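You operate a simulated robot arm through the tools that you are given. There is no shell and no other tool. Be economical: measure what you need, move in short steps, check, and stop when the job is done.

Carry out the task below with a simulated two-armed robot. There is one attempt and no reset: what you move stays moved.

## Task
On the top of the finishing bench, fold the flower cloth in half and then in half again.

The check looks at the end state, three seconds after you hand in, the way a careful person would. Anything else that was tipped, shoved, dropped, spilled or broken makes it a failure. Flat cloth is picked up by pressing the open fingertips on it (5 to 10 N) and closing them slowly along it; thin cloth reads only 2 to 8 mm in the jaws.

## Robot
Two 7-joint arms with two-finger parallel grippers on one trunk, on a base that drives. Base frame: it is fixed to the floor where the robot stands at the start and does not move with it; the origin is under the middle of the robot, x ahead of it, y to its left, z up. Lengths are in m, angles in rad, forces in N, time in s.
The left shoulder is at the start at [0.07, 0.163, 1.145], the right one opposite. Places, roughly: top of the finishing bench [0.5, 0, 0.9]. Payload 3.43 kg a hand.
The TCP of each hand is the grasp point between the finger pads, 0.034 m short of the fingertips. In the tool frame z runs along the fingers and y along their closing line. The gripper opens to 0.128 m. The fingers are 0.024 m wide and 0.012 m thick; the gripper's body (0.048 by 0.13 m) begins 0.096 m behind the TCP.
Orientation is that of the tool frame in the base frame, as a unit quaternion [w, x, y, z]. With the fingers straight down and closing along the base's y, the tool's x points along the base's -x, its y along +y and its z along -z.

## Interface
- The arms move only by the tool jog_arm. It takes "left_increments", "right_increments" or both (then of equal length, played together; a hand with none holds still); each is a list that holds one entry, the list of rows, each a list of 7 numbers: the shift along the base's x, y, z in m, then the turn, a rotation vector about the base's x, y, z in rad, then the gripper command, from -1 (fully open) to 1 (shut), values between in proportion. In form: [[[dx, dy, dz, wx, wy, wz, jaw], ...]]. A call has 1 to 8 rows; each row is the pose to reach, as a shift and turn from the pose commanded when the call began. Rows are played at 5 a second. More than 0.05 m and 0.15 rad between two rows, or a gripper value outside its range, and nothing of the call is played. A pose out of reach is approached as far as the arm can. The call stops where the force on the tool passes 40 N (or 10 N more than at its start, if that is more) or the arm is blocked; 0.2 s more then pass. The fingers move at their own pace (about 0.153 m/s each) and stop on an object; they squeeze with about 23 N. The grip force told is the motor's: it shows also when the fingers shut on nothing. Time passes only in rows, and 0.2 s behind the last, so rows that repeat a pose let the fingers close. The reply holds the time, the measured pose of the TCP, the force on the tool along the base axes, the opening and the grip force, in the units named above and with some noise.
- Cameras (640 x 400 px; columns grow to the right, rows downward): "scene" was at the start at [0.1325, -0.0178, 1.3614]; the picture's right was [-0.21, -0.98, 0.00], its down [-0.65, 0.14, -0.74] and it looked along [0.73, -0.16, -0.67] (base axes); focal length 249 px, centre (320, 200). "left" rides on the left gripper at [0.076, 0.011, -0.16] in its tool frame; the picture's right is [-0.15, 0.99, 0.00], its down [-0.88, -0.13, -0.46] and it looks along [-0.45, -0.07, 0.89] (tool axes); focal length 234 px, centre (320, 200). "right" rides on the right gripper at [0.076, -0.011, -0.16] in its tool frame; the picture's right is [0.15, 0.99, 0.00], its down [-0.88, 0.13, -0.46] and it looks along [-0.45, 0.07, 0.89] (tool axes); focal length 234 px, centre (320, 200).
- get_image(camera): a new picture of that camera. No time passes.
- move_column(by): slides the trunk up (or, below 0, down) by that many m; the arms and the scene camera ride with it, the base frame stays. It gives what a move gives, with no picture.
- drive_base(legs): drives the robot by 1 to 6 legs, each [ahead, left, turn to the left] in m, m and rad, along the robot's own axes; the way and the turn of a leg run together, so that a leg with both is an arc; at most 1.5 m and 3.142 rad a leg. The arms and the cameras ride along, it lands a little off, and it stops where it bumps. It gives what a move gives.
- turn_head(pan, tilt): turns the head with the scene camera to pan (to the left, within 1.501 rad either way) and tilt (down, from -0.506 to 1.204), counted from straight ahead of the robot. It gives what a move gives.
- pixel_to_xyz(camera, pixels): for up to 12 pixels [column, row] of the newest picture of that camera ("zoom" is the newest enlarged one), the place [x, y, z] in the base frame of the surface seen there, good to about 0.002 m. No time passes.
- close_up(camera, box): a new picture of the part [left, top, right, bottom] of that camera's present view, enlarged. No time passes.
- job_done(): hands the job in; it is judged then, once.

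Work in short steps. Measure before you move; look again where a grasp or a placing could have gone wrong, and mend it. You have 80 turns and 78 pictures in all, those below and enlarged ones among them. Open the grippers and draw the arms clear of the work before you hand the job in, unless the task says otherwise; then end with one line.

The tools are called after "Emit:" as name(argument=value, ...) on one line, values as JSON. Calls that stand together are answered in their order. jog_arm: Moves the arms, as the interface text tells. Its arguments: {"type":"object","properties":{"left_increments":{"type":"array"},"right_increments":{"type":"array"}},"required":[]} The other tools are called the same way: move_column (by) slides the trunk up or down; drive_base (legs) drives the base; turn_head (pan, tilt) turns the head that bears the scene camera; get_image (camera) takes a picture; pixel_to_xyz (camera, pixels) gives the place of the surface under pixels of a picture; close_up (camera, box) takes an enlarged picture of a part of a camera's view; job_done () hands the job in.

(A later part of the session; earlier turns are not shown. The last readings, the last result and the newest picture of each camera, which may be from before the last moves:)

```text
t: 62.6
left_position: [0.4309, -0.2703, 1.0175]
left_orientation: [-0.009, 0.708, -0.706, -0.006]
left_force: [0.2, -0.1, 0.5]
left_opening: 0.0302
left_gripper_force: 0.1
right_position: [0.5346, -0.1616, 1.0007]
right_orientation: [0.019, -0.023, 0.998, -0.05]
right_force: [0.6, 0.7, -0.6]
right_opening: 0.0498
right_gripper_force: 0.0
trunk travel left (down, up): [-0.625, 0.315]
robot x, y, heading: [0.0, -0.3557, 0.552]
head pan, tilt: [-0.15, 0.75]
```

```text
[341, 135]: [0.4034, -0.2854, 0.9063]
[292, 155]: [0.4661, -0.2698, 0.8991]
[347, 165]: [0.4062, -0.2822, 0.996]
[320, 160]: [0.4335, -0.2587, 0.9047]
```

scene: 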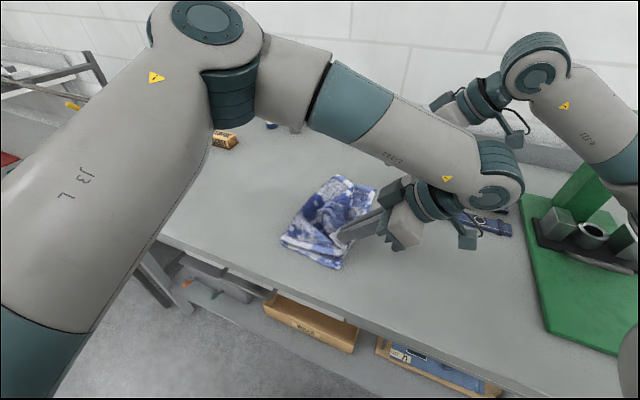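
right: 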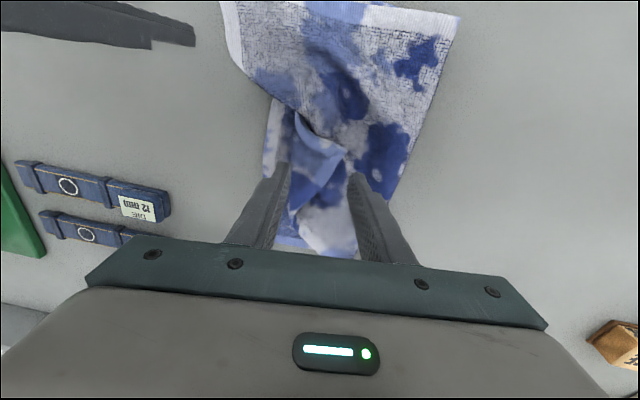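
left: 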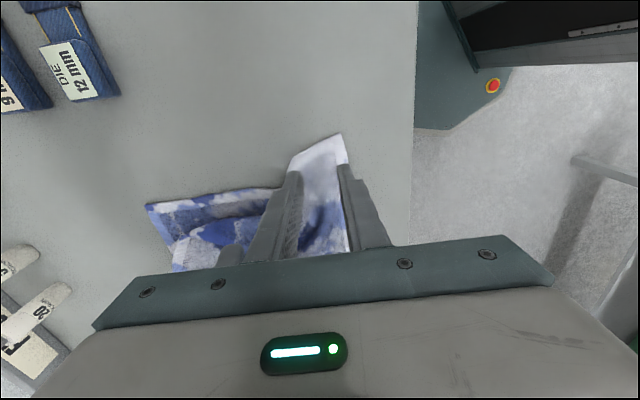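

The tip is at (0.515, −0.146, 0.94). I lower the right hand around it and close, keeping the left hand where it is.

Emit:
jog_arm(right_increments=[[[-0.008, 0.003, -0.02, 0, 0, 0, 0.45], [-0.008, 0.003, -0.042, 0, 0, 0, 0.45], [-0.008, 0.003, -0.047, 0, 0, 0, 0.45], [-0.008, 0.003, -0.047, 0, 0, 0, 0.6], [-0.008, 0.003, -0.047, 0, 0, 0, 0.75], [-0.008, 0.003, -0.047, 0, 0, 0, 0.9], [-0.008, 0.003, -0.047, 0, 0, 0, 1], [-0.008, 0.003, -0.047, 0, 0, 0, 1]]])

Emit:
get_image(camera="right")

```text
t: 64.4
left_position: [0.4301, -0.2689, 1.0166]
left_orientation: [-0.008, 0.708, -0.706, -0.006]
left_force: [0.0, 0.6, 0.6]
left_opening: 0.0301
left_gripper_force: 0.0
right_position: [0.5267, -0.1562, 0.9542]
right_orientation: [0.017, -0.022, 0.998, -0.05]
right_force: [-0.8, -0.7, 0.9]
right_opening: 0.0057
right_gripper_force: 23.5
trunk travel left (down, up): [-0.625, 0.315]
robot x, y, heading: [0.0033, -0.3534, 0.555]
head pan, tilt: [-0.15, 0.75]
```

```text
24 pictures are left
```

right: 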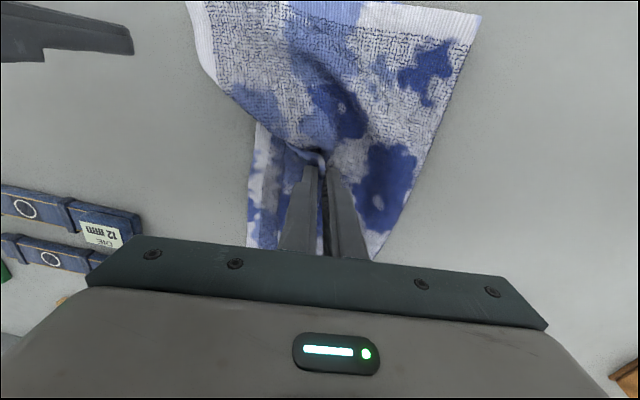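

The tip is held (5.7 mm). I lift it and draw it to the far side while the left hand goes down to the near corner.

Emit:
jog_arm(right_increments=[[[0, 0, 0.03, 0, 0, 0, 1], [0.03, 0, 0.05, 0, 0, 0, 1], [0.06, 0, 0.05, 0, 0, 0, 1], [0.09, 0, 0.05, 0, 0, 0, 1], [0.11, 0, 0.04, 0, 0, 0, 1], [0.115, 0, 0.04, 0, 0, 0, 1]]], left_increments=[[[0, 0.005, -0.01, 0, 0, 0, 0.53], [0, 0.005, -0.03, 0, 0, 0, 0.53], [0, 0.005, -0.05, 0, 0, 0, 0.53], [0, 0.005, -0.065, 0, 0, 0, 0.53], [0, 0.005, -0.073, 0, 0, 0, 0.53], [0, 0.005, -0.077, 0, 0, 0, 0.53]]])

Emit:
get_image(camera="scene")

Emit:
close_up(camera="left", box=[160, 80, 400, 230])

```text
t: 65.8
left_position: [0.4312, -0.2659, 0.9389]
left_orientation: [-0.008, 0.708, -0.706, -0.005]
left_force: [-0.4, 0.0, -0.5]
left_opening: 0.0301
left_gripper_force: 0.1
right_position: [0.6429, -0.1573, 0.9936]
right_orientation: [0.019, -0.021, 0.998, -0.051]
right_force: [0.1, -0.3, -1.0]
right_opening: 0.0057
right_gripper_force: 22.9
trunk travel left (down, up): [-0.625, 0.315]
robot x, y, heading: [0.003, -0.3564, 0.56]
head pan, tilt: [-0.15, 0.75]
```

```text
23 pictures are left
```

scene: 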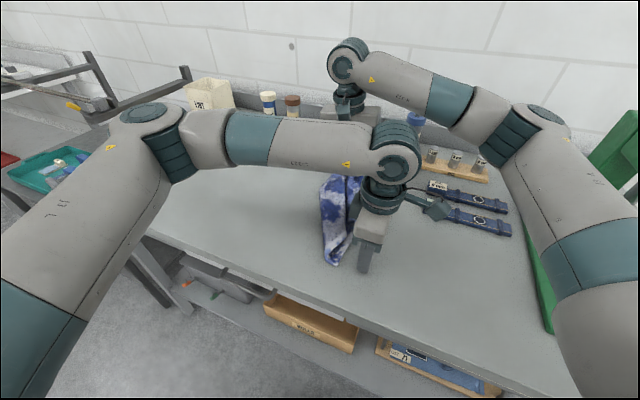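

```text
2.67 times, centred on (280, 155) of left
```

zoom: 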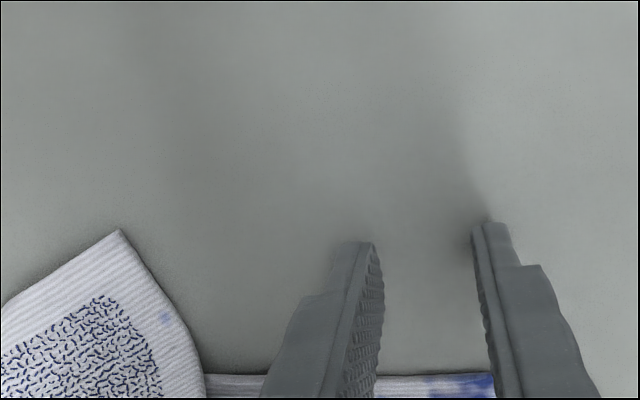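

The near corner was dragged away with the pull, so a clean restart is better. I raise the left hand, drive the base back left (which carries the far corner along), and unfold with the right hand.

Emit:
jog_arm(left_increments=[[[0, 0, 0.04, 0, 0, 0, 0.53], [0, 0, 0.08, 0, 0, 0, 0.53]]], right_increments=[[[0, 0, 0.02, 0, 0, 0, 1], [0, 0, 0.03, 0, 0, 0, 1]]])

Emit:
drive_base(legs=[[0.053, 0.085, 0]])

Emit:
jog_arm(right_increments=[[[0.003, 0.04, 0, 0, 0, 0, 1], [0.005, 0.08, 0, 0, 0, 0, 1], [0.008, 0.115, -0.02, 0, 0, 0, 1], [0.01, 0.145, -0.045, 0, 0, 0, 1], [0.01, 0.165, -0.07, 0, 0, 0, 1], [0.01, 0.175, -0.082, 0, 0, 0, 1]]], left_increments=[[[0, 0.04, 0, 0, 0, 0, 0.53], [0, 0.08, 0, 0, 0, 0, 0.53], [0, 0.12, 0, 0, 0, 0, 0.53], [0, 0.16, 0, 0, 0, 0, 0.53], [0, 0.2, 0, 0, 0, 0, 0.53], [0, 0.24, 0, 0, 0, 0, 0.53]]])

Emit:
get_image(camera="scene")

```text
t: 66.4
left_position: [0.4292, -0.2638, 1.0202]
left_orientation: [-0.008, 0.708, -0.706, -0.006]
left_force: [1.1, -0.1, 0.1]
left_opening: 0.0303
left_gripper_force: 0.1
right_position: [0.641, -0.1573, 1.0222]
right_orientation: [0.019, -0.021, 0.998, -0.051]
right_force: [1.0, -0.7, 0.0]
right_opening: 0.0055
right_gripper_force: 22.9
trunk travel left (down, up): [-0.625, 0.315]
robot x, y, heading: [0.0047, -0.3501, 0.557]
head pan, tilt: [-0.15, 0.75]
```

```text
t: 67.6
left_position: [0.4298, -0.1639, 1.0205]
left_orientation: [-0.006, 0.708, -0.707, -0.005]
left_force: [-0.1, -0.3, 1.7]
left_opening: 0.03
left_gripper_force: 0.1
right_position: [0.6435, -0.0561, 1.0231]
right_orientation: [0.017, -0.022, 0.998, -0.05]
right_force: [0.2, 0.4, -0.2]
right_opening: 0.0056
right_gripper_force: 23.4
trunk travel left (down, up): [-0.625, 0.315]
robot x, y, heading: [0.0003, -0.2564, 0.551]
head pan, tilt: [-0.15, 0.75]
```

```text
t: 69.0
left_position: [0.4286, 0.0753, 1.0242]
left_orientation: [0.009, -0.706, 0.708, 0.005]
left_force: [0.5, 1.0, 0.4]
left_opening: 0.0299
left_gripper_force: 0.0
right_position: [0.6499, 0.1175, 0.9412]
right_orientation: [0.02, -0.022, 0.998, -0.049]
right_force: [3.3, -0.9, 9.7]
right_opening: 0.0056
right_gripper_force: 22.6
trunk travel left (down, up): [-0.625, 0.315]
robot x, y, heading: [0.0053, -0.2552, 0.555]
head pan, tilt: [-0.15, 0.75]
```

```text
21 pictures are left
```

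scene: 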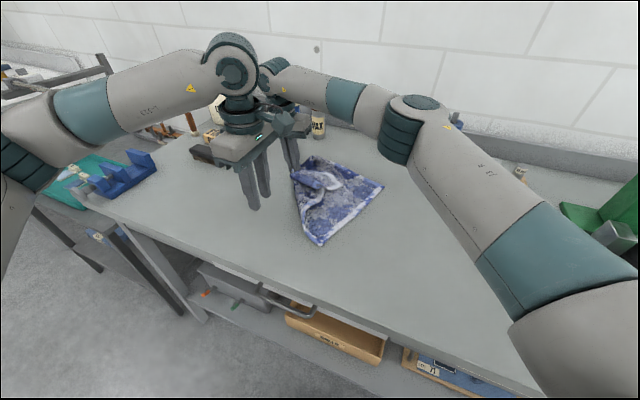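

The far-left corner is back out, and the near-left one is still folded in. I zoom in to find it.

Emit:
close_up(camera="scene", box=[260, 130, 400, 250])

Emit:
pixel_to_xyz(camera="scene", pixels=[[318, 244], [381, 187], [310, 212], [330, 172], [300, 175], [318, 180], [340, 185]])

```text
3.33 times, centred on (330, 190) of scene
```

zoom: 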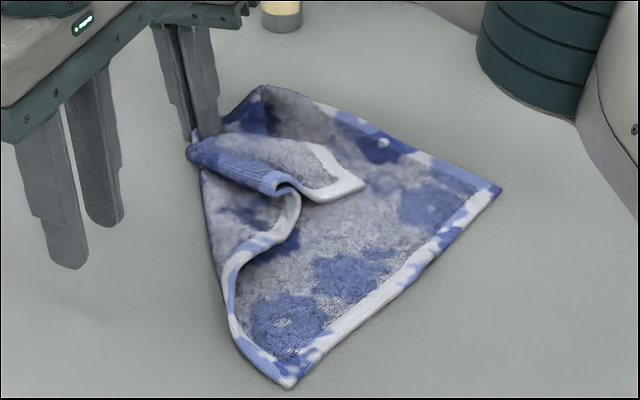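

```text
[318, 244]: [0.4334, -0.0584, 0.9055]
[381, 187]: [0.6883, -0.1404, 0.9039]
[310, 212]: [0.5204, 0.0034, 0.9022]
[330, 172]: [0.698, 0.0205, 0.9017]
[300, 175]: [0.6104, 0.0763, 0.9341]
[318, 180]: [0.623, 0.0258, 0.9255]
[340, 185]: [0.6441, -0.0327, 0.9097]
```

The near-left corner tip lies at about (0.64, −0.035), on top. The right arm would cross there, so I release it and withdraw it to the right before the left takes that corner.

Emit:
jog_arm(right_increments=[[[0, 0, 0, 0, 0, 0, 0.6], [0, 0, 0.03, 0, 0, 0, 0.5], [0, 0, 0.07, 0, 0, 0, 0.5], [0, -0.035, 0.1, 0, 0, 0, 0.5], [0, -0.08, 0.11, 0, 0, 0, 0.5], [0, -0.125, 0.11, 0, 0, 0, 0.5], [0, -0.17, 0.11, 0, 0, 0, 0.5], [0, -0.215, 0.11, 0, 0, 0, 0.5]]])

Emit:
jog_arm(right_increments=[[[0, -0.045, 0, 0, 0, 0, 0.5], [0, -0.09, 0, 0, 0, 0, 0.5], [0, -0.135, 0, 0, 0, 0, 0.5], [0, -0.18, 0, 0, 0, 0, 0.5], [0, -0.2, 0, 0, 0, 0, 0.5], [0, -0.2, 0, 0, 0, 0, 0.5]]], left_increments=[[[0.035, -0.015, 0, 0, 0, 0, 0.53], [0.07, -0.03, 0, 0, 0, 0, 0.53], [0.105, -0.045, 0, 0, 0, 0, 0.53], [0.14, -0.06, -0.01, 0, 0, 0, 0.53], [0.175, -0.08, -0.03, 0, 0, 0, 0.53], [0.2, -0.095, -0.06, 0, 0, 0, 0.53]]])

Emit:
get_image(camera="left")

```text
t: 70.8
left_position: [0.429, 0.0744, 1.0246]
left_orientation: [-0.008, 0.707, -0.707, -0.006]
left_force: [-0.2, -0.1, 0.2]
left_opening: 0.03
left_gripper_force: 0.1
right_position: [0.6508, -0.0994, 1.0503]
right_orientation: [0.018, -0.022, 0.998, -0.05]
right_force: [-0.1, -0.7, 0.7]
right_opening: 0.0321
right_gripper_force: 0.1
trunk travel left (down, up): [-0.625, 0.315]
robot x, y, heading: [0.0046, -0.2531, 0.554]
head pan, tilt: [-0.15, 0.75]
```

```text
t: 72.2
left_position: [0.6293, -0.019, 0.959]
left_orientation: [-0.008, 0.708, -0.706, -0.006]
left_force: [-0.5, 0.3, -1.1]
left_opening: 0.0301
left_gripper_force: 0.1
right_position: [0.6551, -0.2982, 1.0487]
right_orientation: [0.017, -0.022, 0.998, -0.049]
right_force: [0.2, -0.4, -1.2]
right_opening: 0.0319
right_gripper_force: 0.2
trunk travel left (down, up): [-0.625, 0.315]
robot x, y, heading: [0.0057, -0.2517, 0.555]
head pan, tilt: [-0.15, 0.75]
```

```text
19 pictures are left
```

left: 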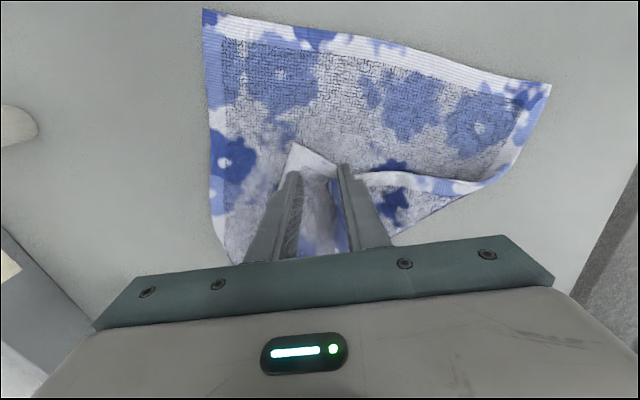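

The corner tip sits right between the left fingers at (295,150). I lower and close on it.

Emit:
jog_arm(left_increments=[[[0, 0, -0.01, 0, 0, 0, 0.53], [0, 0, -0.0155, 0, 0, 0, 0.53], [0, 0, -0.0165, 0, 0, 0, 0.6], [0, 0, -0.0165, 0, 0, 0, 0.7], [0, 0, -0.0165, 0, 0, 0, 0.8], [0, 0, -0.0165, 0, 0, 0, 0.9], [0, 0, -0.0165, 0, 0, 0, 1], [0, 0, -0.0165, 0, 0, 0, 1]]])

```text
t: 74.0
left_position: [0.6286, -0.0191, 0.9449]
left_orientation: [-0.008, 0.708, -0.706, -0.005]
left_force: [0.1, 0.1, 4.1]
left_opening: 0.0
left_gripper_force: 23.4
right_position: [0.6537, -0.2965, 1.05]
right_orientation: [0.019, -0.021, 0.998, -0.049]
right_force: [0.0, 0.0, 0.0]
right_opening: 0.0322
right_gripper_force: 0.2
trunk travel left (down, up): [-0.625, 0.315]
robot x, y, heading: [0.005, -0.2538, 0.554]
head pan, tilt: [-0.15, 0.75]
```

It missed; the fingers straddled the narrow tip. I reopen narrower, 1.2 cm further inboard where the corner is wider, press more firmly, and close in the same go.

Emit:
jog_arm(left_increments=[[[0, 0.002, 0.012, 0, 0, 0, 0.65], [0, 0.013, 0.012, 0, 0, 0, 0.6], [0, 0.013, 0.0, 0, 0, 0, 0.6], [0, 0.013, -0.003, 0, 0, 0, 0.6], [0, 0.013, -0.003, 0, 0, 0, 0.7], [0, 0.013, -0.003, 0, 0, 0, 0.8], [0, 0.013, -0.003, 0, 0, 0, 0.9], [0, 0.013, -0.003, 0, 0, 0, 1]]])

Emit:
get_image(camera="left")

```text
t: 75.8
left_position: [0.6288, -0.0071, 0.9422]
left_orientation: [-0.009, 0.708, -0.707, -0.005]
left_force: [-0.8, -0.1, 12.6]
left_opening: 0.0042
left_gripper_force: 23.5
right_position: [0.6535, -0.2976, 1.0503]
right_orientation: [0.019, -0.022, 0.998, -0.049]
right_force: [-0.8, 0.6, -0.7]
right_opening: 0.0318
right_gripper_force: 0.0
trunk travel left (down, up): [-0.625, 0.315]
robot x, y, heading: [0.0034, -0.2553, 0.551]
head pan, tilt: [-0.15, 0.75]
```

```text
18 pictures are left
```

left: 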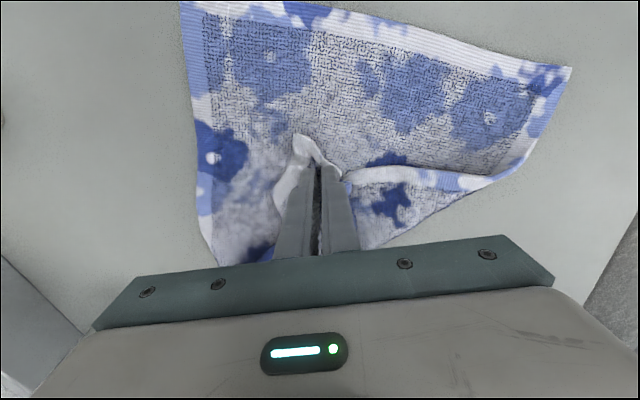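

The corner is held (4 mm). I carry it diagonally out to about (0.435, 0.197), opposite the far-right corner at (0.688, −0.14), so the pull also squares the cloth.

Emit:
jog_arm(left_increments=[[[0, 0.01, 0.04, 0, 0, 0, 1], [-0.03, 0.04, 0.05, 0, 0, 0, 1], [-0.062, 0.072, 0.05, 0, 0, 0, 1], [-0.095, 0.105, 0.05, 0, 0, 0, 1], [-0.128, 0.138, 0.045, 0, 0, 0, 1], [-0.16, 0.168, 0.03, 0, 0, 0, 1], [-0.182, 0.192, 0.012, 0, 0, 0, 1], [-0.194, 0.205, 0.002, 0, 0, 0, 1]]])

Emit:
close_up(camera="scene", box=[200, 130, 440, 290])

```text
t: 77.6
left_position: [0.4372, 0.1993, 0.9432]
left_orientation: [-0.009, 0.707, -0.707, -0.005]
left_force: [1.5, -0.3, 4.8]
left_opening: 0.0033
left_gripper_force: 23.2
right_position: [0.6531, -0.2973, 1.0504]
right_orientation: [0.018, -0.021, 0.998, -0.05]
right_force: [0.1, 0.0, -0.1]
right_opening: 0.0318
right_gripper_force: 0.0
trunk travel left (down, up): [-0.625, 0.315]
robot x, y, heading: [0.0044, -0.2546, 0.557]
head pan, tilt: [-0.15, 0.75]
```

```text
2.50 times, centred on (320, 210) of scene
```

zoom: 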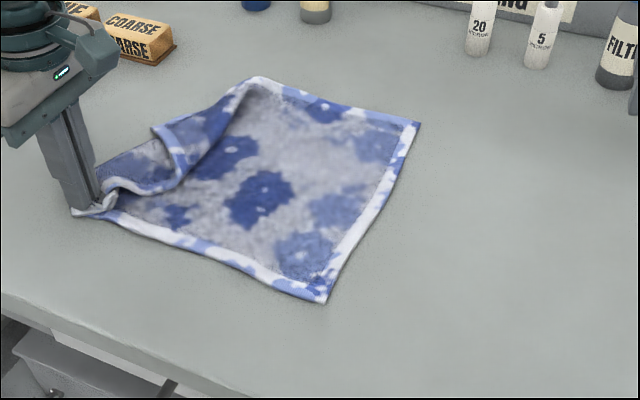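

The cloth is squared, and only the far-left part is still turned in. I release the left hand, lift it, and look at that flap.

Emit:
jog_arm(left_increments=[[[0, 0, 0, 0, 0, 0, 0.7], [0, 0, 0.02, 0, 0, 0, 0.53], [0, 0.02, 0.06, 0, 0, 0, 0.53], [0, 0.05, 0.09, 0, 0, 0, 0.53], [0, 0.09, 0.1, 0, 0, 0, 0.53]]])

Emit:
close_up(camera="scene", box=[210, 140, 370, 260])

Emit:
pixel_to_xyz(camera="zoom", pixels=[[130, 85], [150, 65], [180, 100], [170, 130], [100, 140], [60, 180], [280, 20], [440, 350], [200, 60], [120, 110]])

```text
t: 78.8
left_position: [0.4339, 0.2914, 1.0438]
left_orientation: [-0.007, 0.708, -0.707, -0.005]
left_force: [0.4, -0.5, -0.5]
left_opening: 0.0304
left_gripper_force: 0.1
right_position: [0.6529, -0.2969, 1.0497]
right_orientation: [0.019, -0.021, 0.998, -0.05]
right_force: [0.1, 0.6, 0.5]
right_opening: 0.0319
right_gripper_force: 0.0
trunk travel left (down, up): [-0.625, 0.315]
robot x, y, heading: [0.0032, -0.252, 0.559]
head pan, tilt: [-0.15, 0.75]
```

```text
3.33 times, centred on (290, 200) of scene
```

zoom: 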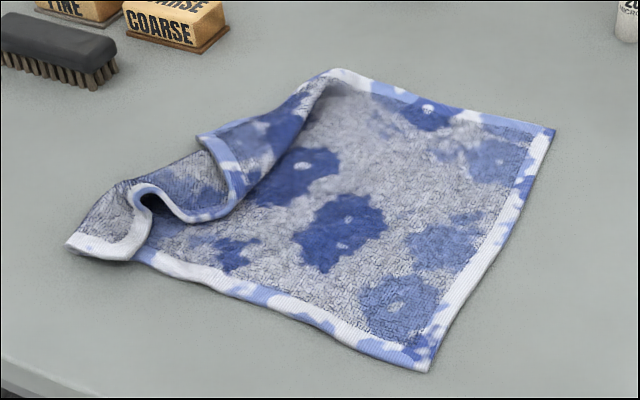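

```text
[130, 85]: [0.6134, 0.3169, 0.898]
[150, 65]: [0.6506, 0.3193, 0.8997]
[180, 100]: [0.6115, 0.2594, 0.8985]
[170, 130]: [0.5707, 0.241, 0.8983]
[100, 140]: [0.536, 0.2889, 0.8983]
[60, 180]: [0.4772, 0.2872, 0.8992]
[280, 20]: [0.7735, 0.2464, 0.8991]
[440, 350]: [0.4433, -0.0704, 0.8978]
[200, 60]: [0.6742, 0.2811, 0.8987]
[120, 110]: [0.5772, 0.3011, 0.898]
```

The turned-in corner is where the two hems meet, near zoom (232,205). I measure it.

Emit:
pixel_to_xyz(camera="zoom", pixels=[[232, 205], [215, 190], [238, 175], [195, 212], [220, 165], [200, 140], [75, 243], [330, 72], [550, 132], [428, 368]])

Emit:
close_up(camera="scene", box=[220, 155, 300, 215])

```text
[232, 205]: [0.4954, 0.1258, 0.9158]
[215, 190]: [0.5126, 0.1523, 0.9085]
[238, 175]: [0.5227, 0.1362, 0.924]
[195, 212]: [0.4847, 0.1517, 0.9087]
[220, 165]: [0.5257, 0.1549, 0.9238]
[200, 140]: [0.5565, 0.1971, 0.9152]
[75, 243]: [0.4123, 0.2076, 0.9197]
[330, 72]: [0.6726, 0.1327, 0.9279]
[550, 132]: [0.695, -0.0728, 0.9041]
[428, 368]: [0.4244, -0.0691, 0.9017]
```

```text
6.67 times, centred on (260, 185) of scene
```

zoom: 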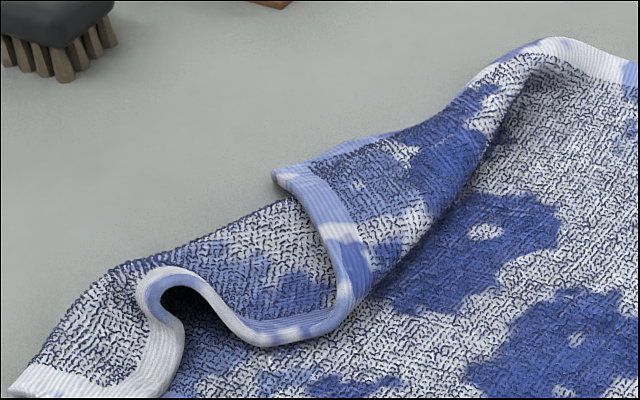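

Now it's clear the far-left corner is at zoom (280,175), i.e. (0.557, 0.197), face up and merely bunched. The near-left corner is at (0.412, 0.208). I bring the right hand to the far corner and the left to the near one so I can stretch and fold in one go.

Emit:
jog_arm(right_increments=[[[-0.01, 0.045, 0, 0, 0, 0.14, 0.53], [-0.02, 0.09, -0.01, 0, 0, 0.28, 0.53], [-0.03, 0.135, -0.02, 0, 0, 0.42, 0.53], [-0.04, 0.18, -0.03, 0, 0, 0.56, 0.53], [-0.05, 0.225, -0.04, 0, 0, 0.7, 0.53], [-0.06, 0.27, -0.05, 0, 0, 0.84, 0.53], [-0.07, 0.315, -0.05, 0, 0, 0.95, 0.53], [-0.08, 0.36, -0.05, 0, 0, 1.05, 0.53]]], left_increments=[[[0, 0, 0, 0, 0, 0, 0.53], [0, 0, 0, 0, 0, 0, 0.53], [0, 0, 0, 0, 0, 0, 0.53], [0, 0, 0, 0, 0, 0, 0.53], [0, -0.02, -0.02, 0, 0, 0, 0.53], [-0.005, -0.05, -0.04, 0, 0, 0, 0.53], [-0.01, -0.08, -0.06, 0, 0, 0, 0.53], [-0.013, -0.098, -0.08, 0, 0, 0, 0.53]]])

Emit:
jog_arm(right_increments=[[[-0.005, 0.04, 0, 0, 0, 0.03, 0.53], [-0.01, 0.085, 0, 0, 0, 0.06, 0.53], [-0.013, 0.12, -0.015, 0, 0, 0.08, 0.53], [-0.013, 0.12, -0.035, 0, 0, 0.08, 0.53]]])

Emit:
get_image(camera="right")

Emit:
get_image(camera="left")

```text
t: 80.6
left_position: [0.4228, 0.193, 0.9613]
left_orientation: [-0.008, 0.708, -0.707, -0.005]
left_force: [-0.4, -0.3, -0.3]
left_opening: 0.0298
left_gripper_force: 0.0
right_position: [0.5701, 0.0646, 0.9969]
right_orientation: [0.039, -0.519, 0.853, -0.035]
right_force: [-0.6, 0.0, 0.1]
right_opening: 0.03
right_gripper_force: 0.0
trunk travel left (down, up): [-0.625, 0.315]
robot x, y, heading: [0.0002, -0.2553, 0.554]
head pan, tilt: [-0.15, 0.75]
```

```text
t: 81.3
left_position: [0.4193, 0.1991, 0.9596]
left_orientation: [-0.006, 0.713, -0.701, -0.01]
left_force: [-0.9, -0.8, -0.4]
left_opening: 0.0301
left_gripper_force: 0.0
right_position: [0.5676, 0.1654, 0.993]
right_orientation: [0.043, -0.546, 0.836, -0.035]
right_force: [1.2, 0.5, 0.1]
right_opening: 0.0299
right_gripper_force: 0.1
trunk travel left (down, up): [-0.625, 0.315]
robot x, y, heading: [0.0064, -0.2524, 0.558]
head pan, tilt: [-0.15, 0.75]
stopped in row 3 (left hand): the force on the tool passed its limit (the readings are from after the stop); the commanded pose is now the measured one
```

```text
14 pictures are left
```

right: 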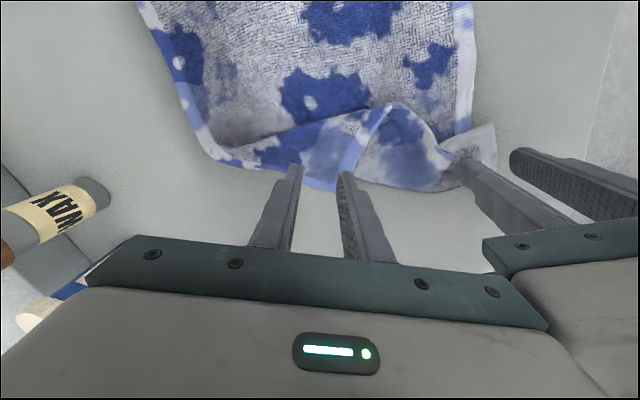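

```text
13 pictures are left
```

left: 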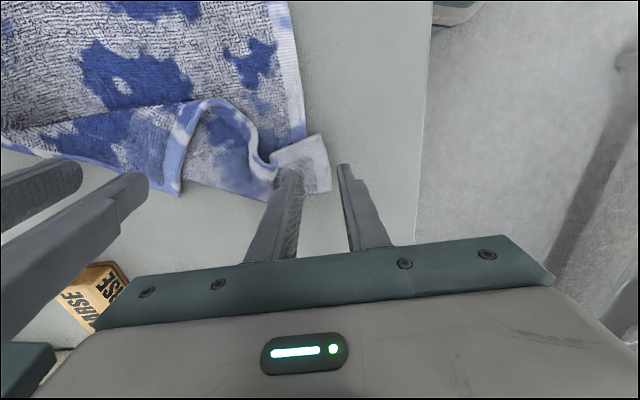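

The two gripper bodies just touch here, so I go one at a time. The left backs off 4 cm while the right moves onto the far corner, presses and closes.

Emit:
jog_arm(left_increments=[[[-0.03, 0.01, 0.01, 0, 0, 0, 0.53], [-0.04, 0.01, 0.02, 0, 0, 0, 0.53], [-0.04, 0.01, 0.02, 0, 0, 0, 0.53], [-0.04, 0.01, 0.02, 0, 0, 0, 0.53], [-0.04, 0.01, 0.02, 0, 0, 0, 0.53], [-0.04, 0.01, 0.02, 0, 0, 0, 0.53], [-0.04, 0.01, 0.02, 0, 0, 0, 0.53], [-0.04, 0.01, 0.02, 0, 0, 0, 0.53]]], right_increments=[[[0, 0.008, 0, 0, 0, 0, 0.53], [0, 0.014, -0.03, 0, 0, 0, 0.53], [0, 0.014, -0.047, 0, 0, 0, 0.53], [0, 0.014, -0.053, 0, 0, 0, 0.53], [0, 0.014, -0.054, 0, 0, 0, 0.65], [0, 0.014, -0.054, 0, 0, 0, 0.8], [0, 0.014, -0.054, 0, 0, 0, 0.92], [0, 0.014, -0.054, 0, 0, 0, 1]]])

Emit:
jog_arm(right_increments=[[[0, 0, 0, 0, 0, 0, 1], [0.01, 0, 0.03, 0, 0, 0, 1], [0.04, 0, 0.03, 0, 0, 0, 1], [0.075, -0.01, 0.02, 0, 0, 0, 1], [0.08, -0.02, 0.01, 0, 0, 0, 1]]])

Emit:
get_image(camera="left")

```text
t: 83.1
left_position: [0.3785, 0.207, 0.9791]
left_orientation: [-0.008, 0.713, -0.701, -0.011]
left_force: [-0.2, 0.7, -0.3]
left_opening: 0.0305
left_gripper_force: 0.1
right_position: [0.5654, 0.1797, 0.9408]
right_orientation: [0.044, -0.546, 0.836, -0.035]
right_force: [-2.2, 2.9, 17.7]
right_opening: 0.0048
right_gripper_force: 22.9
trunk travel left (down, up): [-0.625, 0.315]
robot x, y, heading: [0.0063, -0.2538, 0.557]
head pan, tilt: [-0.15, 0.75]
```

```text
t: 84.3
left_position: [0.3795, 0.2079, 0.9808]
left_orientation: [-0.007, 0.713, -0.701, -0.01]
left_force: [-0.1, -0.7, 0.0]
left_opening: 0.0301
left_gripper_force: 0.0
right_position: [0.6472, 0.1595, 0.9517]
right_orientation: [0.043, -0.547, 0.835, -0.035]
right_force: [-0.2, 0.3, 3.2]
right_opening: 0.0047
right_gripper_force: 22.5
trunk travel left (down, up): [-0.625, 0.315]
robot x, y, heading: [0.0073, -0.2521, 0.56]
head pan, tilt: [-0.15, 0.75]
```

```text
12 pictures are left
```

left: 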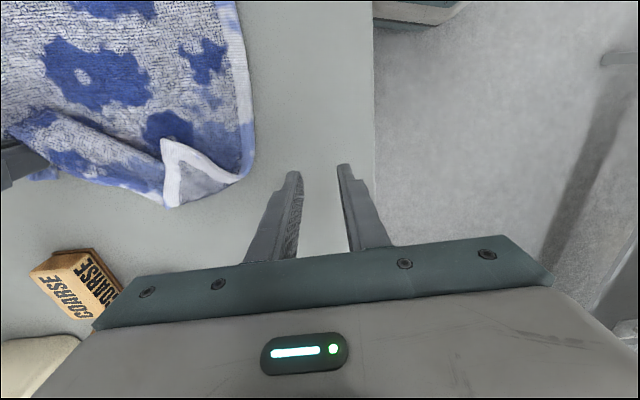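

The right hand holds the far corner. The near-left corner has flipped over, with its tip near (172,142) in the left view. I measure it.

Emit:
pixel_to_xyz(camera="left", pixels=[[170, 142], [172, 205], [240, 178], [190, 175], [250, 130], [220, 10]])

```text
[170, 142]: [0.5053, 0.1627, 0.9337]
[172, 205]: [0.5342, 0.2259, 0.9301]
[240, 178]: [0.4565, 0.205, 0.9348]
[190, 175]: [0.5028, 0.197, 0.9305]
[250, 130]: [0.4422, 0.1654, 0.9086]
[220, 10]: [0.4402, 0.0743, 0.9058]
```

The corner tip is at (0.505, 0.163). I bring the left hand over it, turned so it clears the right hand, lower and close.

Emit:
jog_arm(left_increments=[[[0, 0, 0.02, 0, 0, -0.14, 0.53], [0.03, -0.01, 0.025, 0, 0, -0.28, 0.53], [0.07, -0.018, 0.025, 0, 0, -0.42, 0.53], [0.105, -0.025, 0.02, 0, 0, -0.56, 0.53], [0.1235, -0.028, -0.01, 0, 0, -0.7, 0.53], [0.1235, -0.028, -0.028, 0, 0, -0.7, 0.53], [0.1235, -0.028, -0.034, 0, 0, -0.7, 0.6], [0.1235, -0.028, -0.036, 0, 0, -0.7, 0.75]]], right_increments=[[[0.005, 0, 0, 0, 0, 0, 1], [0.01, 0, 0, 0, 0, 0, 1], [0.012, 0, 0, 0, 0, 0, 1], [0.012, 0, 0, 0, 0, 0, 1], [0.012, 0, 0, 0, 0, 0, 1], [0.012, 0, 0, 0, 0, 0, 1], [0.012, 0, 0, 0, 0, 0, 1], [0.012, 0, 0, 0, 0, 0, 1]]])

Emit:
jog_arm(left_increments=[[[0, 0, 0, 0, 0, 0, 0.87], [0, 0, 0, 0, 0, 0, 1], [0, 0, 0, 0, 0, 0, 1]]])

Emit:
get_image(camera="left")

```text
t: 86.1
left_position: [0.5021, 0.1808, 0.9441]
left_orientation: [0.01, -0.431, 0.902, 0.008]
left_force: [0.1, 0.1, 1.2]
left_opening: 0.0157
left_gripper_force: 0.0
right_position: [0.6596, 0.1598, 0.9495]
right_orientation: [0.043, -0.545, 0.836, -0.036]
right_force: [-0.7, 0.7, 1.7]
right_opening: 0.0046
right_gripper_force: 22.8
trunk travel left (down, up): [-0.625, 0.315]
robot x, y, heading: [0.0006, -0.2535, 0.556]
head pan, tilt: [-0.15, 0.75]
```

```text
t: 86.9
left_position: [0.5016, 0.1803, 0.9435]
left_orientation: [0.009, -0.429, 0.903, 0.007]
left_force: [-0.6, 0.5, 0.3]
left_opening: 0.0001
left_gripper_force: 23.5
right_position: [0.6592, 0.1592, 0.9492]
right_orientation: [0.042, -0.545, 0.836, -0.036]
right_force: [-1.2, 1.0, 2.1]
right_opening: 0.0046
right_gripper_force: 22.9
trunk travel left (down, up): [-0.625, 0.315]
robot x, y, heading: [0.0019, -0.2529, 0.556]
head pan, tilt: [-0.15, 0.75]
```

```text
11 pictures are left
```

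left: 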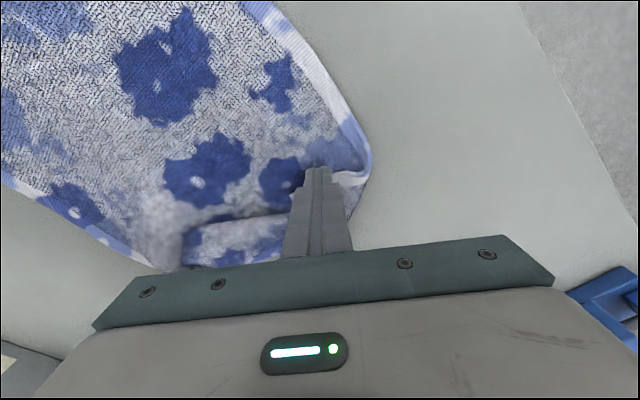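

The left jaws closed above the cloth. I retry at the same spot pressing 7 mm lower, and then draw the corner out.

Emit:
jog_arm(left_increments=[[[0, 0, 0.015, 0, 0, 0, 0.7], [0, -0.004, 0.012, 0, 0, 0, 0.45], [0, -0.004, -0.002, 0, 0, 0, 0.45], [0, -0.004, -0.007, 0, 0, 0, 0.45], [0, -0.004, -0.008, 0, 0, 0, 0.6], [0, -0.004, -0.008, 0, 0, 0, 0.75], [0, -0.004, -0.008, 0, 0, 0, 0.9], [0, -0.004, -0.008, 0, 0, 0, 1]]])

Emit:
jog_arm(left_increments=[[[0, 0, 0, 0, 0, 0, 1], [-0.005, 0.02, 0.03, 0, 0, 0, 1], [-0.03, 0.04, 0.04, 0, 0, 0, 1], [-0.055, 0.045, 0.04, 0, 0, 0, 1], [-0.075, 0.04, 0.02, 0, 0, 0, 1], [-0.085, 0.03, 0.01, 0, 0, 0, 1]]])

Emit:
close_up(camera="scene", box=[200, 120, 400, 260])

```text
t: 88.7
left_position: [0.5028, 0.1759, 0.9388]
left_orientation: [0.011, -0.43, 0.903, 0.008]
left_force: [-0.7, 3.9, 15.8]
left_opening: 0.0028
left_gripper_force: 22.8
right_position: [0.6587, 0.1578, 0.9497]
right_orientation: [0.043, -0.546, 0.836, -0.036]
right_force: [0.2, 0.7, 1.8]
right_opening: 0.0048
right_gripper_force: 22.9
trunk travel left (down, up): [-0.625, 0.315]
robot x, y, heading: [0.0032, -0.2535, 0.555]
head pan, tilt: [-0.15, 0.75]
```

```text
t: 90.1
left_position: [0.4199, 0.2033, 0.9479]
left_orientation: [0.011, -0.429, 0.903, 0.007]
left_force: [6.4, -2.4, 1.0]
left_opening: 0.0025
left_gripper_force: 22.5
right_position: [0.6571, 0.1596, 0.9498]
right_orientation: [0.042, -0.548, 0.835, -0.034]
right_force: [-5.8, 2.5, 2.7]
right_opening: 0.005
right_gripper_force: 22.9
trunk travel left (down, up): [-0.625, 0.315]
robot x, y, heading: [0.0012, -0.2513, 0.556]
head pan, tilt: [-0.15, 0.75]
```

```text
2.86 times, centred on (300, 190) of scene
```

zoom: 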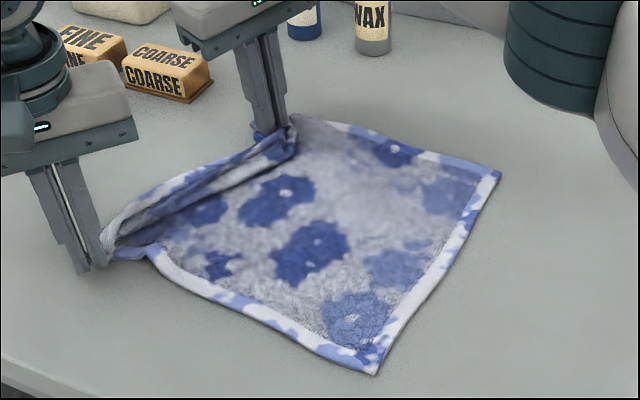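

Both corners are now held with the edge taut between them. I fold it over along a low arc, tilting both hands on the way down as worked earlier for the near corner, and lower it at the right edge (y≈−0.07).

Emit:
jog_arm(left_increments=[[[0.002, -0.02, 0.035, 0, 0, 0, 1], [0.004, -0.055, 0.055, 0, 0, 0, 1], [0.005, -0.1, 0.065, 0, 0, 0, 1], [0.005, -0.145, 0.065, 0, 0, 0, 1], [0.005, -0.185, 0.06, 0.14, 0, 0, 1], [0.005, -0.22, 0.05, 0.28, 0, 0, 1], [0.005, -0.245, 0.04, 0.42, 0, 0, 1], [0.005, -0.26, 0.03, 0.56, 0, 0, 1]]], right_increments=[[[0, -0.017, 0.035, 0, 0, 0, 1], [0, -0.046, 0.055, 0, 0, 0, 1], [0, -0.084, 0.065, 0, 0, 0, 1], [0, -0.122, 0.065, 0, 0, 0, 1], [0, -0.156, 0.06, 0.14, 0, 0, 1], [0, -0.185, 0.05, 0.28, 0, 0, 1], [0, -0.206, 0.04, 0.42, 0, 0, 1], [0, -0.219, 0.03, 0.56, 0, 0, 1]]])

Emit:
jog_arm(left_increments=[[[0, -0.008, -0.01, 0.14, 0, 0, 1], [0, -0.012, -0.025, 0.14, 0, 0, 1]]], right_increments=[[[0, -0.006, -0.01, 0.14, 0, 0, 1], [0, -0.01, -0.027, 0.14, 0, 0, 1]]])

Emit:
close_up(camera="scene", box=[220, 130, 420, 270])

```text
t: 91.9
left_position: [0.4249, -0.0568, 0.9783]
left_orientation: [0.128, -0.411, 0.865, 0.259]
left_force: [0.8, -0.7, 0.7]
left_opening: 0.0024
left_gripper_force: 23.1
right_position: [0.6604, -0.0643, 0.9795]
right_orientation: [0.194, -0.512, 0.813, 0.199]
right_force: [-1.5, 0.5, 0.0]
right_opening: 0.0045
right_gripper_force: 23.1
trunk travel left (down, up): [-0.625, 0.315]
robot x, y, heading: [0.0018, -0.2563, 0.556]
head pan, tilt: [-0.15, 0.75]
```

```text
t: 92.5
left_position: [0.4248, -0.0635, 0.952]
left_orientation: [0.157, -0.401, 0.845, 0.316]
left_force: [0.5, 0.1, -1.1]
left_opening: 0.0024
left_gripper_force: 23.4
right_position: [0.66, -0.0673, 0.9521]
right_orientation: [0.227, -0.499, 0.798, 0.252]
right_force: [-1.0, 1.2, 0.9]
right_opening: 0.0047
right_gripper_force: 23.7
trunk travel left (down, up): [-0.625, 0.315]
robot x, y, heading: [0.0011, -0.2521, 0.561]
head pan, tilt: [-0.15, 0.75]
```

```text
2.86 times, centred on (320, 200) of scene
```

zoom: 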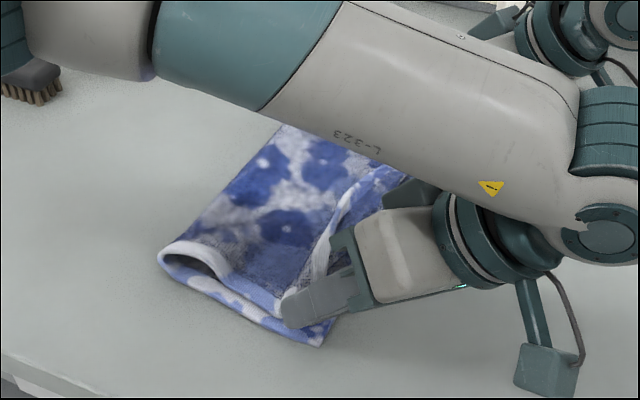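

The fold looks good, with an even loop at the left and the edge at the right edge. I open and withdraw both hands backward along the fingers, then up.

Emit:
jog_arm(left_increments=[[[0, 0, 0, 0, 0, 0, 0.85], [0, 0, 0, 0, 0, 0, 0.7], [0, -0.015, 0.018, 0, 0, 0, 0.7], [0, -0.035, 0.042, 0, 0, 0, 0.7], [0, -0.05, 0.08, -0.1, 0, 0, 0.7], [0, -0.05, 0.12, -0.24, 0, 0, 0.7], [-0.01, -0.03, 0.13, -0.38, 0, 0, 0.7], [-0.02, 0.0, 0.13, -0.52, 0, 0, 0.7]]], right_increments=[[[0, 0, 0, 0, 0, 0, 0.85], [0, 0, 0, 0, 0, 0, 0.7], [0, -0.015, 0.018, 0, 0, 0, 0.7], [0, -0.035, 0.042, 0, 0, 0, 0.7], [0, -0.05, 0.08, -0.1, 0, 0, 0.7], [0, -0.07, 0.12, -0.24, 0, 0, 0.7], [0, -0.1, 0.13, -0.38, 0, 0, 0.7], [0, -0.13, 0.13, -0.52, 0, 0, 0.7]]])

Emit:
jog_arm(left_increments=[[[0, 0.04, 0, -0.14, 0, -0.1, 0.7], [0, 0.08, 0, -0.18, 0, -0.2, 0.7], [0, 0.12, 0, -0.18, 0, -0.3, 0.7], [0, 0.16, 0, -0.18, 0, -0.4, 0.7], [0, 0.2, 0, -0.18, 0, -0.5, 0.7], [0, 0.24, 0, -0.18, 0, -0.6, 0.7], [0, 0.26, 0, -0.18, 0, -0.7, 0.7]]], right_increments=[[[0, 0, 0, -0.14, 0, -0.14, 0.7], [-0.02, -0.02, 0, -0.18, 0, -0.28, 0.7], [-0.04, -0.04, 0, -0.18, 0, -0.42, 0.7], [-0.06, -0.06, 0, -0.18, 0, -0.56, 0.7], [-0.08, -0.08, 0, -0.18, 0, -0.7, 0.7], [-0.1, -0.08, 0, -0.18, 0, -0.84, 0.7], [-0.12, -0.08, 0, -0.18, 0, -0.98, 0.7]]])

Emit:
close_up(camera="scene", box=[230, 140, 410, 270])

```text
t: 94.3
left_position: [0.4021, -0.063, 1.0799]
left_orientation: [0.048, -0.428, 0.898, 0.087]
left_force: [-0.3, 1.1, -0.9]
left_opening: 0.0193
left_gripper_force: 0.1
right_position: [0.6584, -0.196, 1.0834]
right_orientation: [0.091, -0.54, 0.836, 0.039]
right_force: [0.4, -0.2, 0.5]
right_opening: 0.0191
right_gripper_force: 0.1
trunk travel left (down, up): [-0.625, 0.315]
robot x, y, heading: [0.0055, -0.2573, 0.555]
head pan, tilt: [-0.15, 0.75]
```

```text
refused: row 1 steps farther than a row can; nothing moved
```

```text
3.08 times, centred on (320, 205) of scene
```

zoom: 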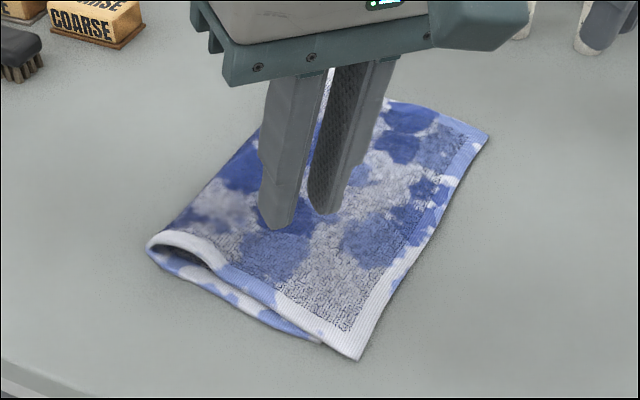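

The first fold now lies flat, with only a slight overhang. I measure its outline, turn the left hand to close along x and move the right hand away for the second fold.

Emit:
pixel_to_xyz(camera="zoom", pixels=[[150, 245], [358, 356], [255, 300], [320, 342], [486, 135], [395, 103], [200, 285], [230, 160]])

Emit:
jog_arm(left_increments=[[[0, 0.01, 0, -0.1, 0, 0, 0.5], [0, 0.02, 0, -0.18, 0, 0, 0.3]]], right_increments=[[[0, -0.04, 0, -0.1, 0, 0, 0.7], [0, -0.08, 0, -0.18, 0, 0, 0.7]]])

Emit:
jog_arm(left_increments=[[[-0.005, 0.01, 0, 0, 0, 0.14, 0.2], [-0.01, 0.02, 0, 0, 0, 0.28, 0.2], [-0.015, 0.03, 0, 0, 0, 0.42, 0.2], [-0.02, 0.04, 0, 0, 0, 0.56, 0.2], [-0.02, 0.045, 0, 0, 0, 0.68, 0.2]]])

```text
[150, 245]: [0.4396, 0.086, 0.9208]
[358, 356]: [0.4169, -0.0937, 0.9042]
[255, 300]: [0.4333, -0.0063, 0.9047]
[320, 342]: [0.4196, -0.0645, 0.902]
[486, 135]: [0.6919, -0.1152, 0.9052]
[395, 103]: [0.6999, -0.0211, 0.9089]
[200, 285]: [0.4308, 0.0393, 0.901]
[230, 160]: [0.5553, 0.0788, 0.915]
```

```text
t: 94.9
left_position: [0.4023, -0.0454, 1.0827]
left_orientation: [0.01, -0.43, 0.903, 0.006]
left_force: [0.0, -0.7, -0.6]
left_opening: 0.0451
left_gripper_force: 0.1
right_position: [0.658, -0.2802, 1.0844]
right_orientation: [0.043, -0.546, 0.836, -0.037]
right_force: [-0.2, 0.1, 0.0]
right_opening: 0.0191
right_gripper_force: 0.0
trunk travel left (down, up): [-0.625, 0.315]
robot x, y, heading: [0.0069, -0.2516, 0.556]
head pan, tilt: [-0.15, 0.75]
```

```text
t: 96.1
left_position: [0.3838, -0.0008, 1.0819]
left_orientation: [0.007, -0.707, 0.707, 0.009]
left_force: [1.1, -0.3, 0.0]
left_opening: 0.0513
left_gripper_force: 0.1
right_position: [0.6582, -0.2793, 1.0822]
right_orientation: [0.042, -0.545, 0.837, -0.034]
right_force: [-0.4, 0.4, 0.3]
right_opening: 0.0191
right_gripper_force: 0.0
trunk travel left (down, up): [-0.625, 0.315]
robot x, y, heading: [0.0013, -0.2557, 0.552]
head pan, tilt: [-0.15, 0.75]
```

The near edge is at x≈0.428 and the far edge at ≈0.695. I straddle the middle of the near edge with the left jaws, tilted a little so the outer finger reaches under both layers' edge, close slowly and lift slightly.

Emit:
jog_arm(left_increments=[[[0.03, 0, -0.03, 0, -0.06, 0, 0.2], [0.055, 0, -0.07, 0, -0.12, 0, 0.2], [0.057, 0, -0.11, 0, -0.12, 0, 0.2], [0.057, 0, -0.135, 0, -0.12, 0, 0.2], [0.057, 0, -0.142, 0, -0.12, 0, 0.2], [0.057, 0, -0.145, 0, -0.12, 0, 0.2]]])

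Emit:
jog_arm(left_increments=[[[0, 0, 0, 0, 0, 0, 0.3], [0, 0, 0, 0, 0, 0, 0.42], [0, 0, 0, 0, 0, 0, 0.54], [0, 0, 0, 0, 0, 0, 0.66], [0, 0, 0, 0, 0, 0, 0.78], [0, 0, 0, 0, 0, 0, 0.9], [0, 0, 0, 0, 0, 0, 1], [0, 0, 0, 0, 0, 0, 1]]])

Emit:
jog_arm(left_increments=[[[0.005, 0, 0.03, 0, 0, 0, 1], [0.015, 0, 0.06, 0, 0, 0, 1]]])

Emit:
close_up(camera="scene", box=[230, 130, 410, 270])

```text
t: 97.5
left_position: [0.4406, -0.0012, 0.9385]
left_orientation: [0.05, -0.705, 0.706, -0.034]
left_force: [-0.1, 0.6, 15.1]
left_opening: 0.0507
left_gripper_force: 0.0
right_position: [0.6579, -0.2807, 1.0841]
right_orientation: [0.043, -0.546, 0.836, -0.036]
right_force: [-0.8, 0.3, 1.3]
right_opening: 0.0193
right_gripper_force: 0.0
trunk travel left (down, up): [-0.625, 0.315]
robot x, y, heading: [-0.0002, -0.2522, 0.558]
head pan, tilt: [-0.15, 0.75]
```

```text
t: 99.3
left_position: [0.4402, -0.0015, 0.9375]
left_orientation: [-0.05, 0.706, -0.706, 0.032]
left_force: [6.6, 0.9, 19.5]
left_opening: 0.0099
left_gripper_force: 23.6
right_position: [0.6582, -0.2807, 1.0838]
right_orientation: [0.043, -0.546, 0.836, -0.035]
right_force: [0.1, 0.1, -0.2]
right_opening: 0.0191
right_gripper_force: 0.0
trunk travel left (down, up): [-0.625, 0.315]
robot x, y, heading: [0.0022, -0.2531, 0.554]
head pan, tilt: [-0.15, 0.75]
```

```text
t: 99.9
left_position: [0.4561, -0.0018, 0.9966]
left_orientation: [0.049, -0.705, 0.707, -0.031]
left_force: [0.9, 0.0, -0.1]
left_opening: 0.0084
left_gripper_force: 22.9
right_position: [0.6579, -0.2812, 1.0828]
right_orientation: [0.042, -0.546, 0.836, -0.035]
right_force: [0.2, 0.0, 0.0]
right_opening: 0.0194
right_gripper_force: 0.1
trunk travel left (down, up): [-0.625, 0.315]
robot x, y, heading: [0.0037, -0.2536, 0.558]
head pan, tilt: [-0.15, 0.75]
```

```text
2.86 times, centred on (320, 200) of scene
5 turns are left
```

zoom: 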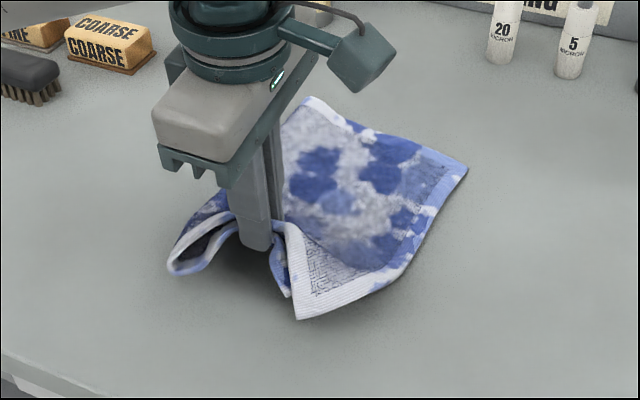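

Both layers are held (≈9 mm). I fold this edge over to the far edge, tilting on the way down, and look before releasing.

Emit:
jog_arm(left_increments=[[[0.03, 0, 0.02, 0, 0, 0, 1], [0.07, 0, 0.035, 0, 0, 0, 1], [0.115, 0, 0.035, 0, 0, 0, 1], [0.155, 0, 0.025, 0, 0.12, 0, 1], [0.185, 0, 0.005, 0, 0.25, 0, 1], [0.207, 0, -0.015, 0, 0.38, 0, 1], [0.22, 0, -0.033, 0, 0.5, 0, 1], [0.224, 0, -0.042, 0, 0.5, 0, 1]]])

Emit:
close_up(camera="scene", box=[240, 120, 420, 250])

Emit:
pixel_to_xyz(camera="zoom", pixels=[[200, 250], [300, 290], [400, 200], [460, 150], [250, 200], [330, 250]])

```text
t: 101.7
left_position: [0.6214, 0.0119, 0.9691]
left_orientation: [-0.111, -0.695, 0.699, 0.127]
left_force: [-0.5, 0.9, -0.4]
left_opening: 0.008
left_gripper_force: 23.1
left hand out of reach, approached as far as the arm can: row 6, 7, 8
right_position: [0.6575, -0.2803, 1.0833]
right_orientation: [0.042, -0.546, 0.836, -0.034]
right_force: [0.1, -0.5, 0.6]
right_opening: 0.0193
right_gripper_force: 0.1
trunk travel left (down, up): [-0.625, 0.315]
robot x, y, heading: [0.0049, -0.2549, 0.558]
head pan, tilt: [-0.15, 0.75]
```

```text
3.08 times, centred on (330, 185) of scene
```

zoom: 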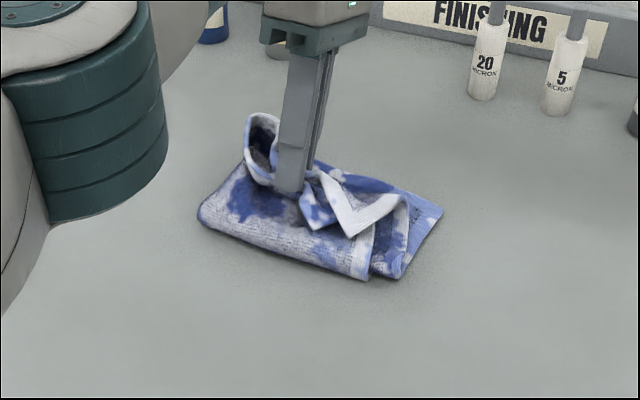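

```text
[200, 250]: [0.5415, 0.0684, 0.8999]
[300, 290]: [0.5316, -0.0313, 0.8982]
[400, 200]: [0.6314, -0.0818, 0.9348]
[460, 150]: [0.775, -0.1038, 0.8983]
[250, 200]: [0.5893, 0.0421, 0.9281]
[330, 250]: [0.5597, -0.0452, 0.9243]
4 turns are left
```

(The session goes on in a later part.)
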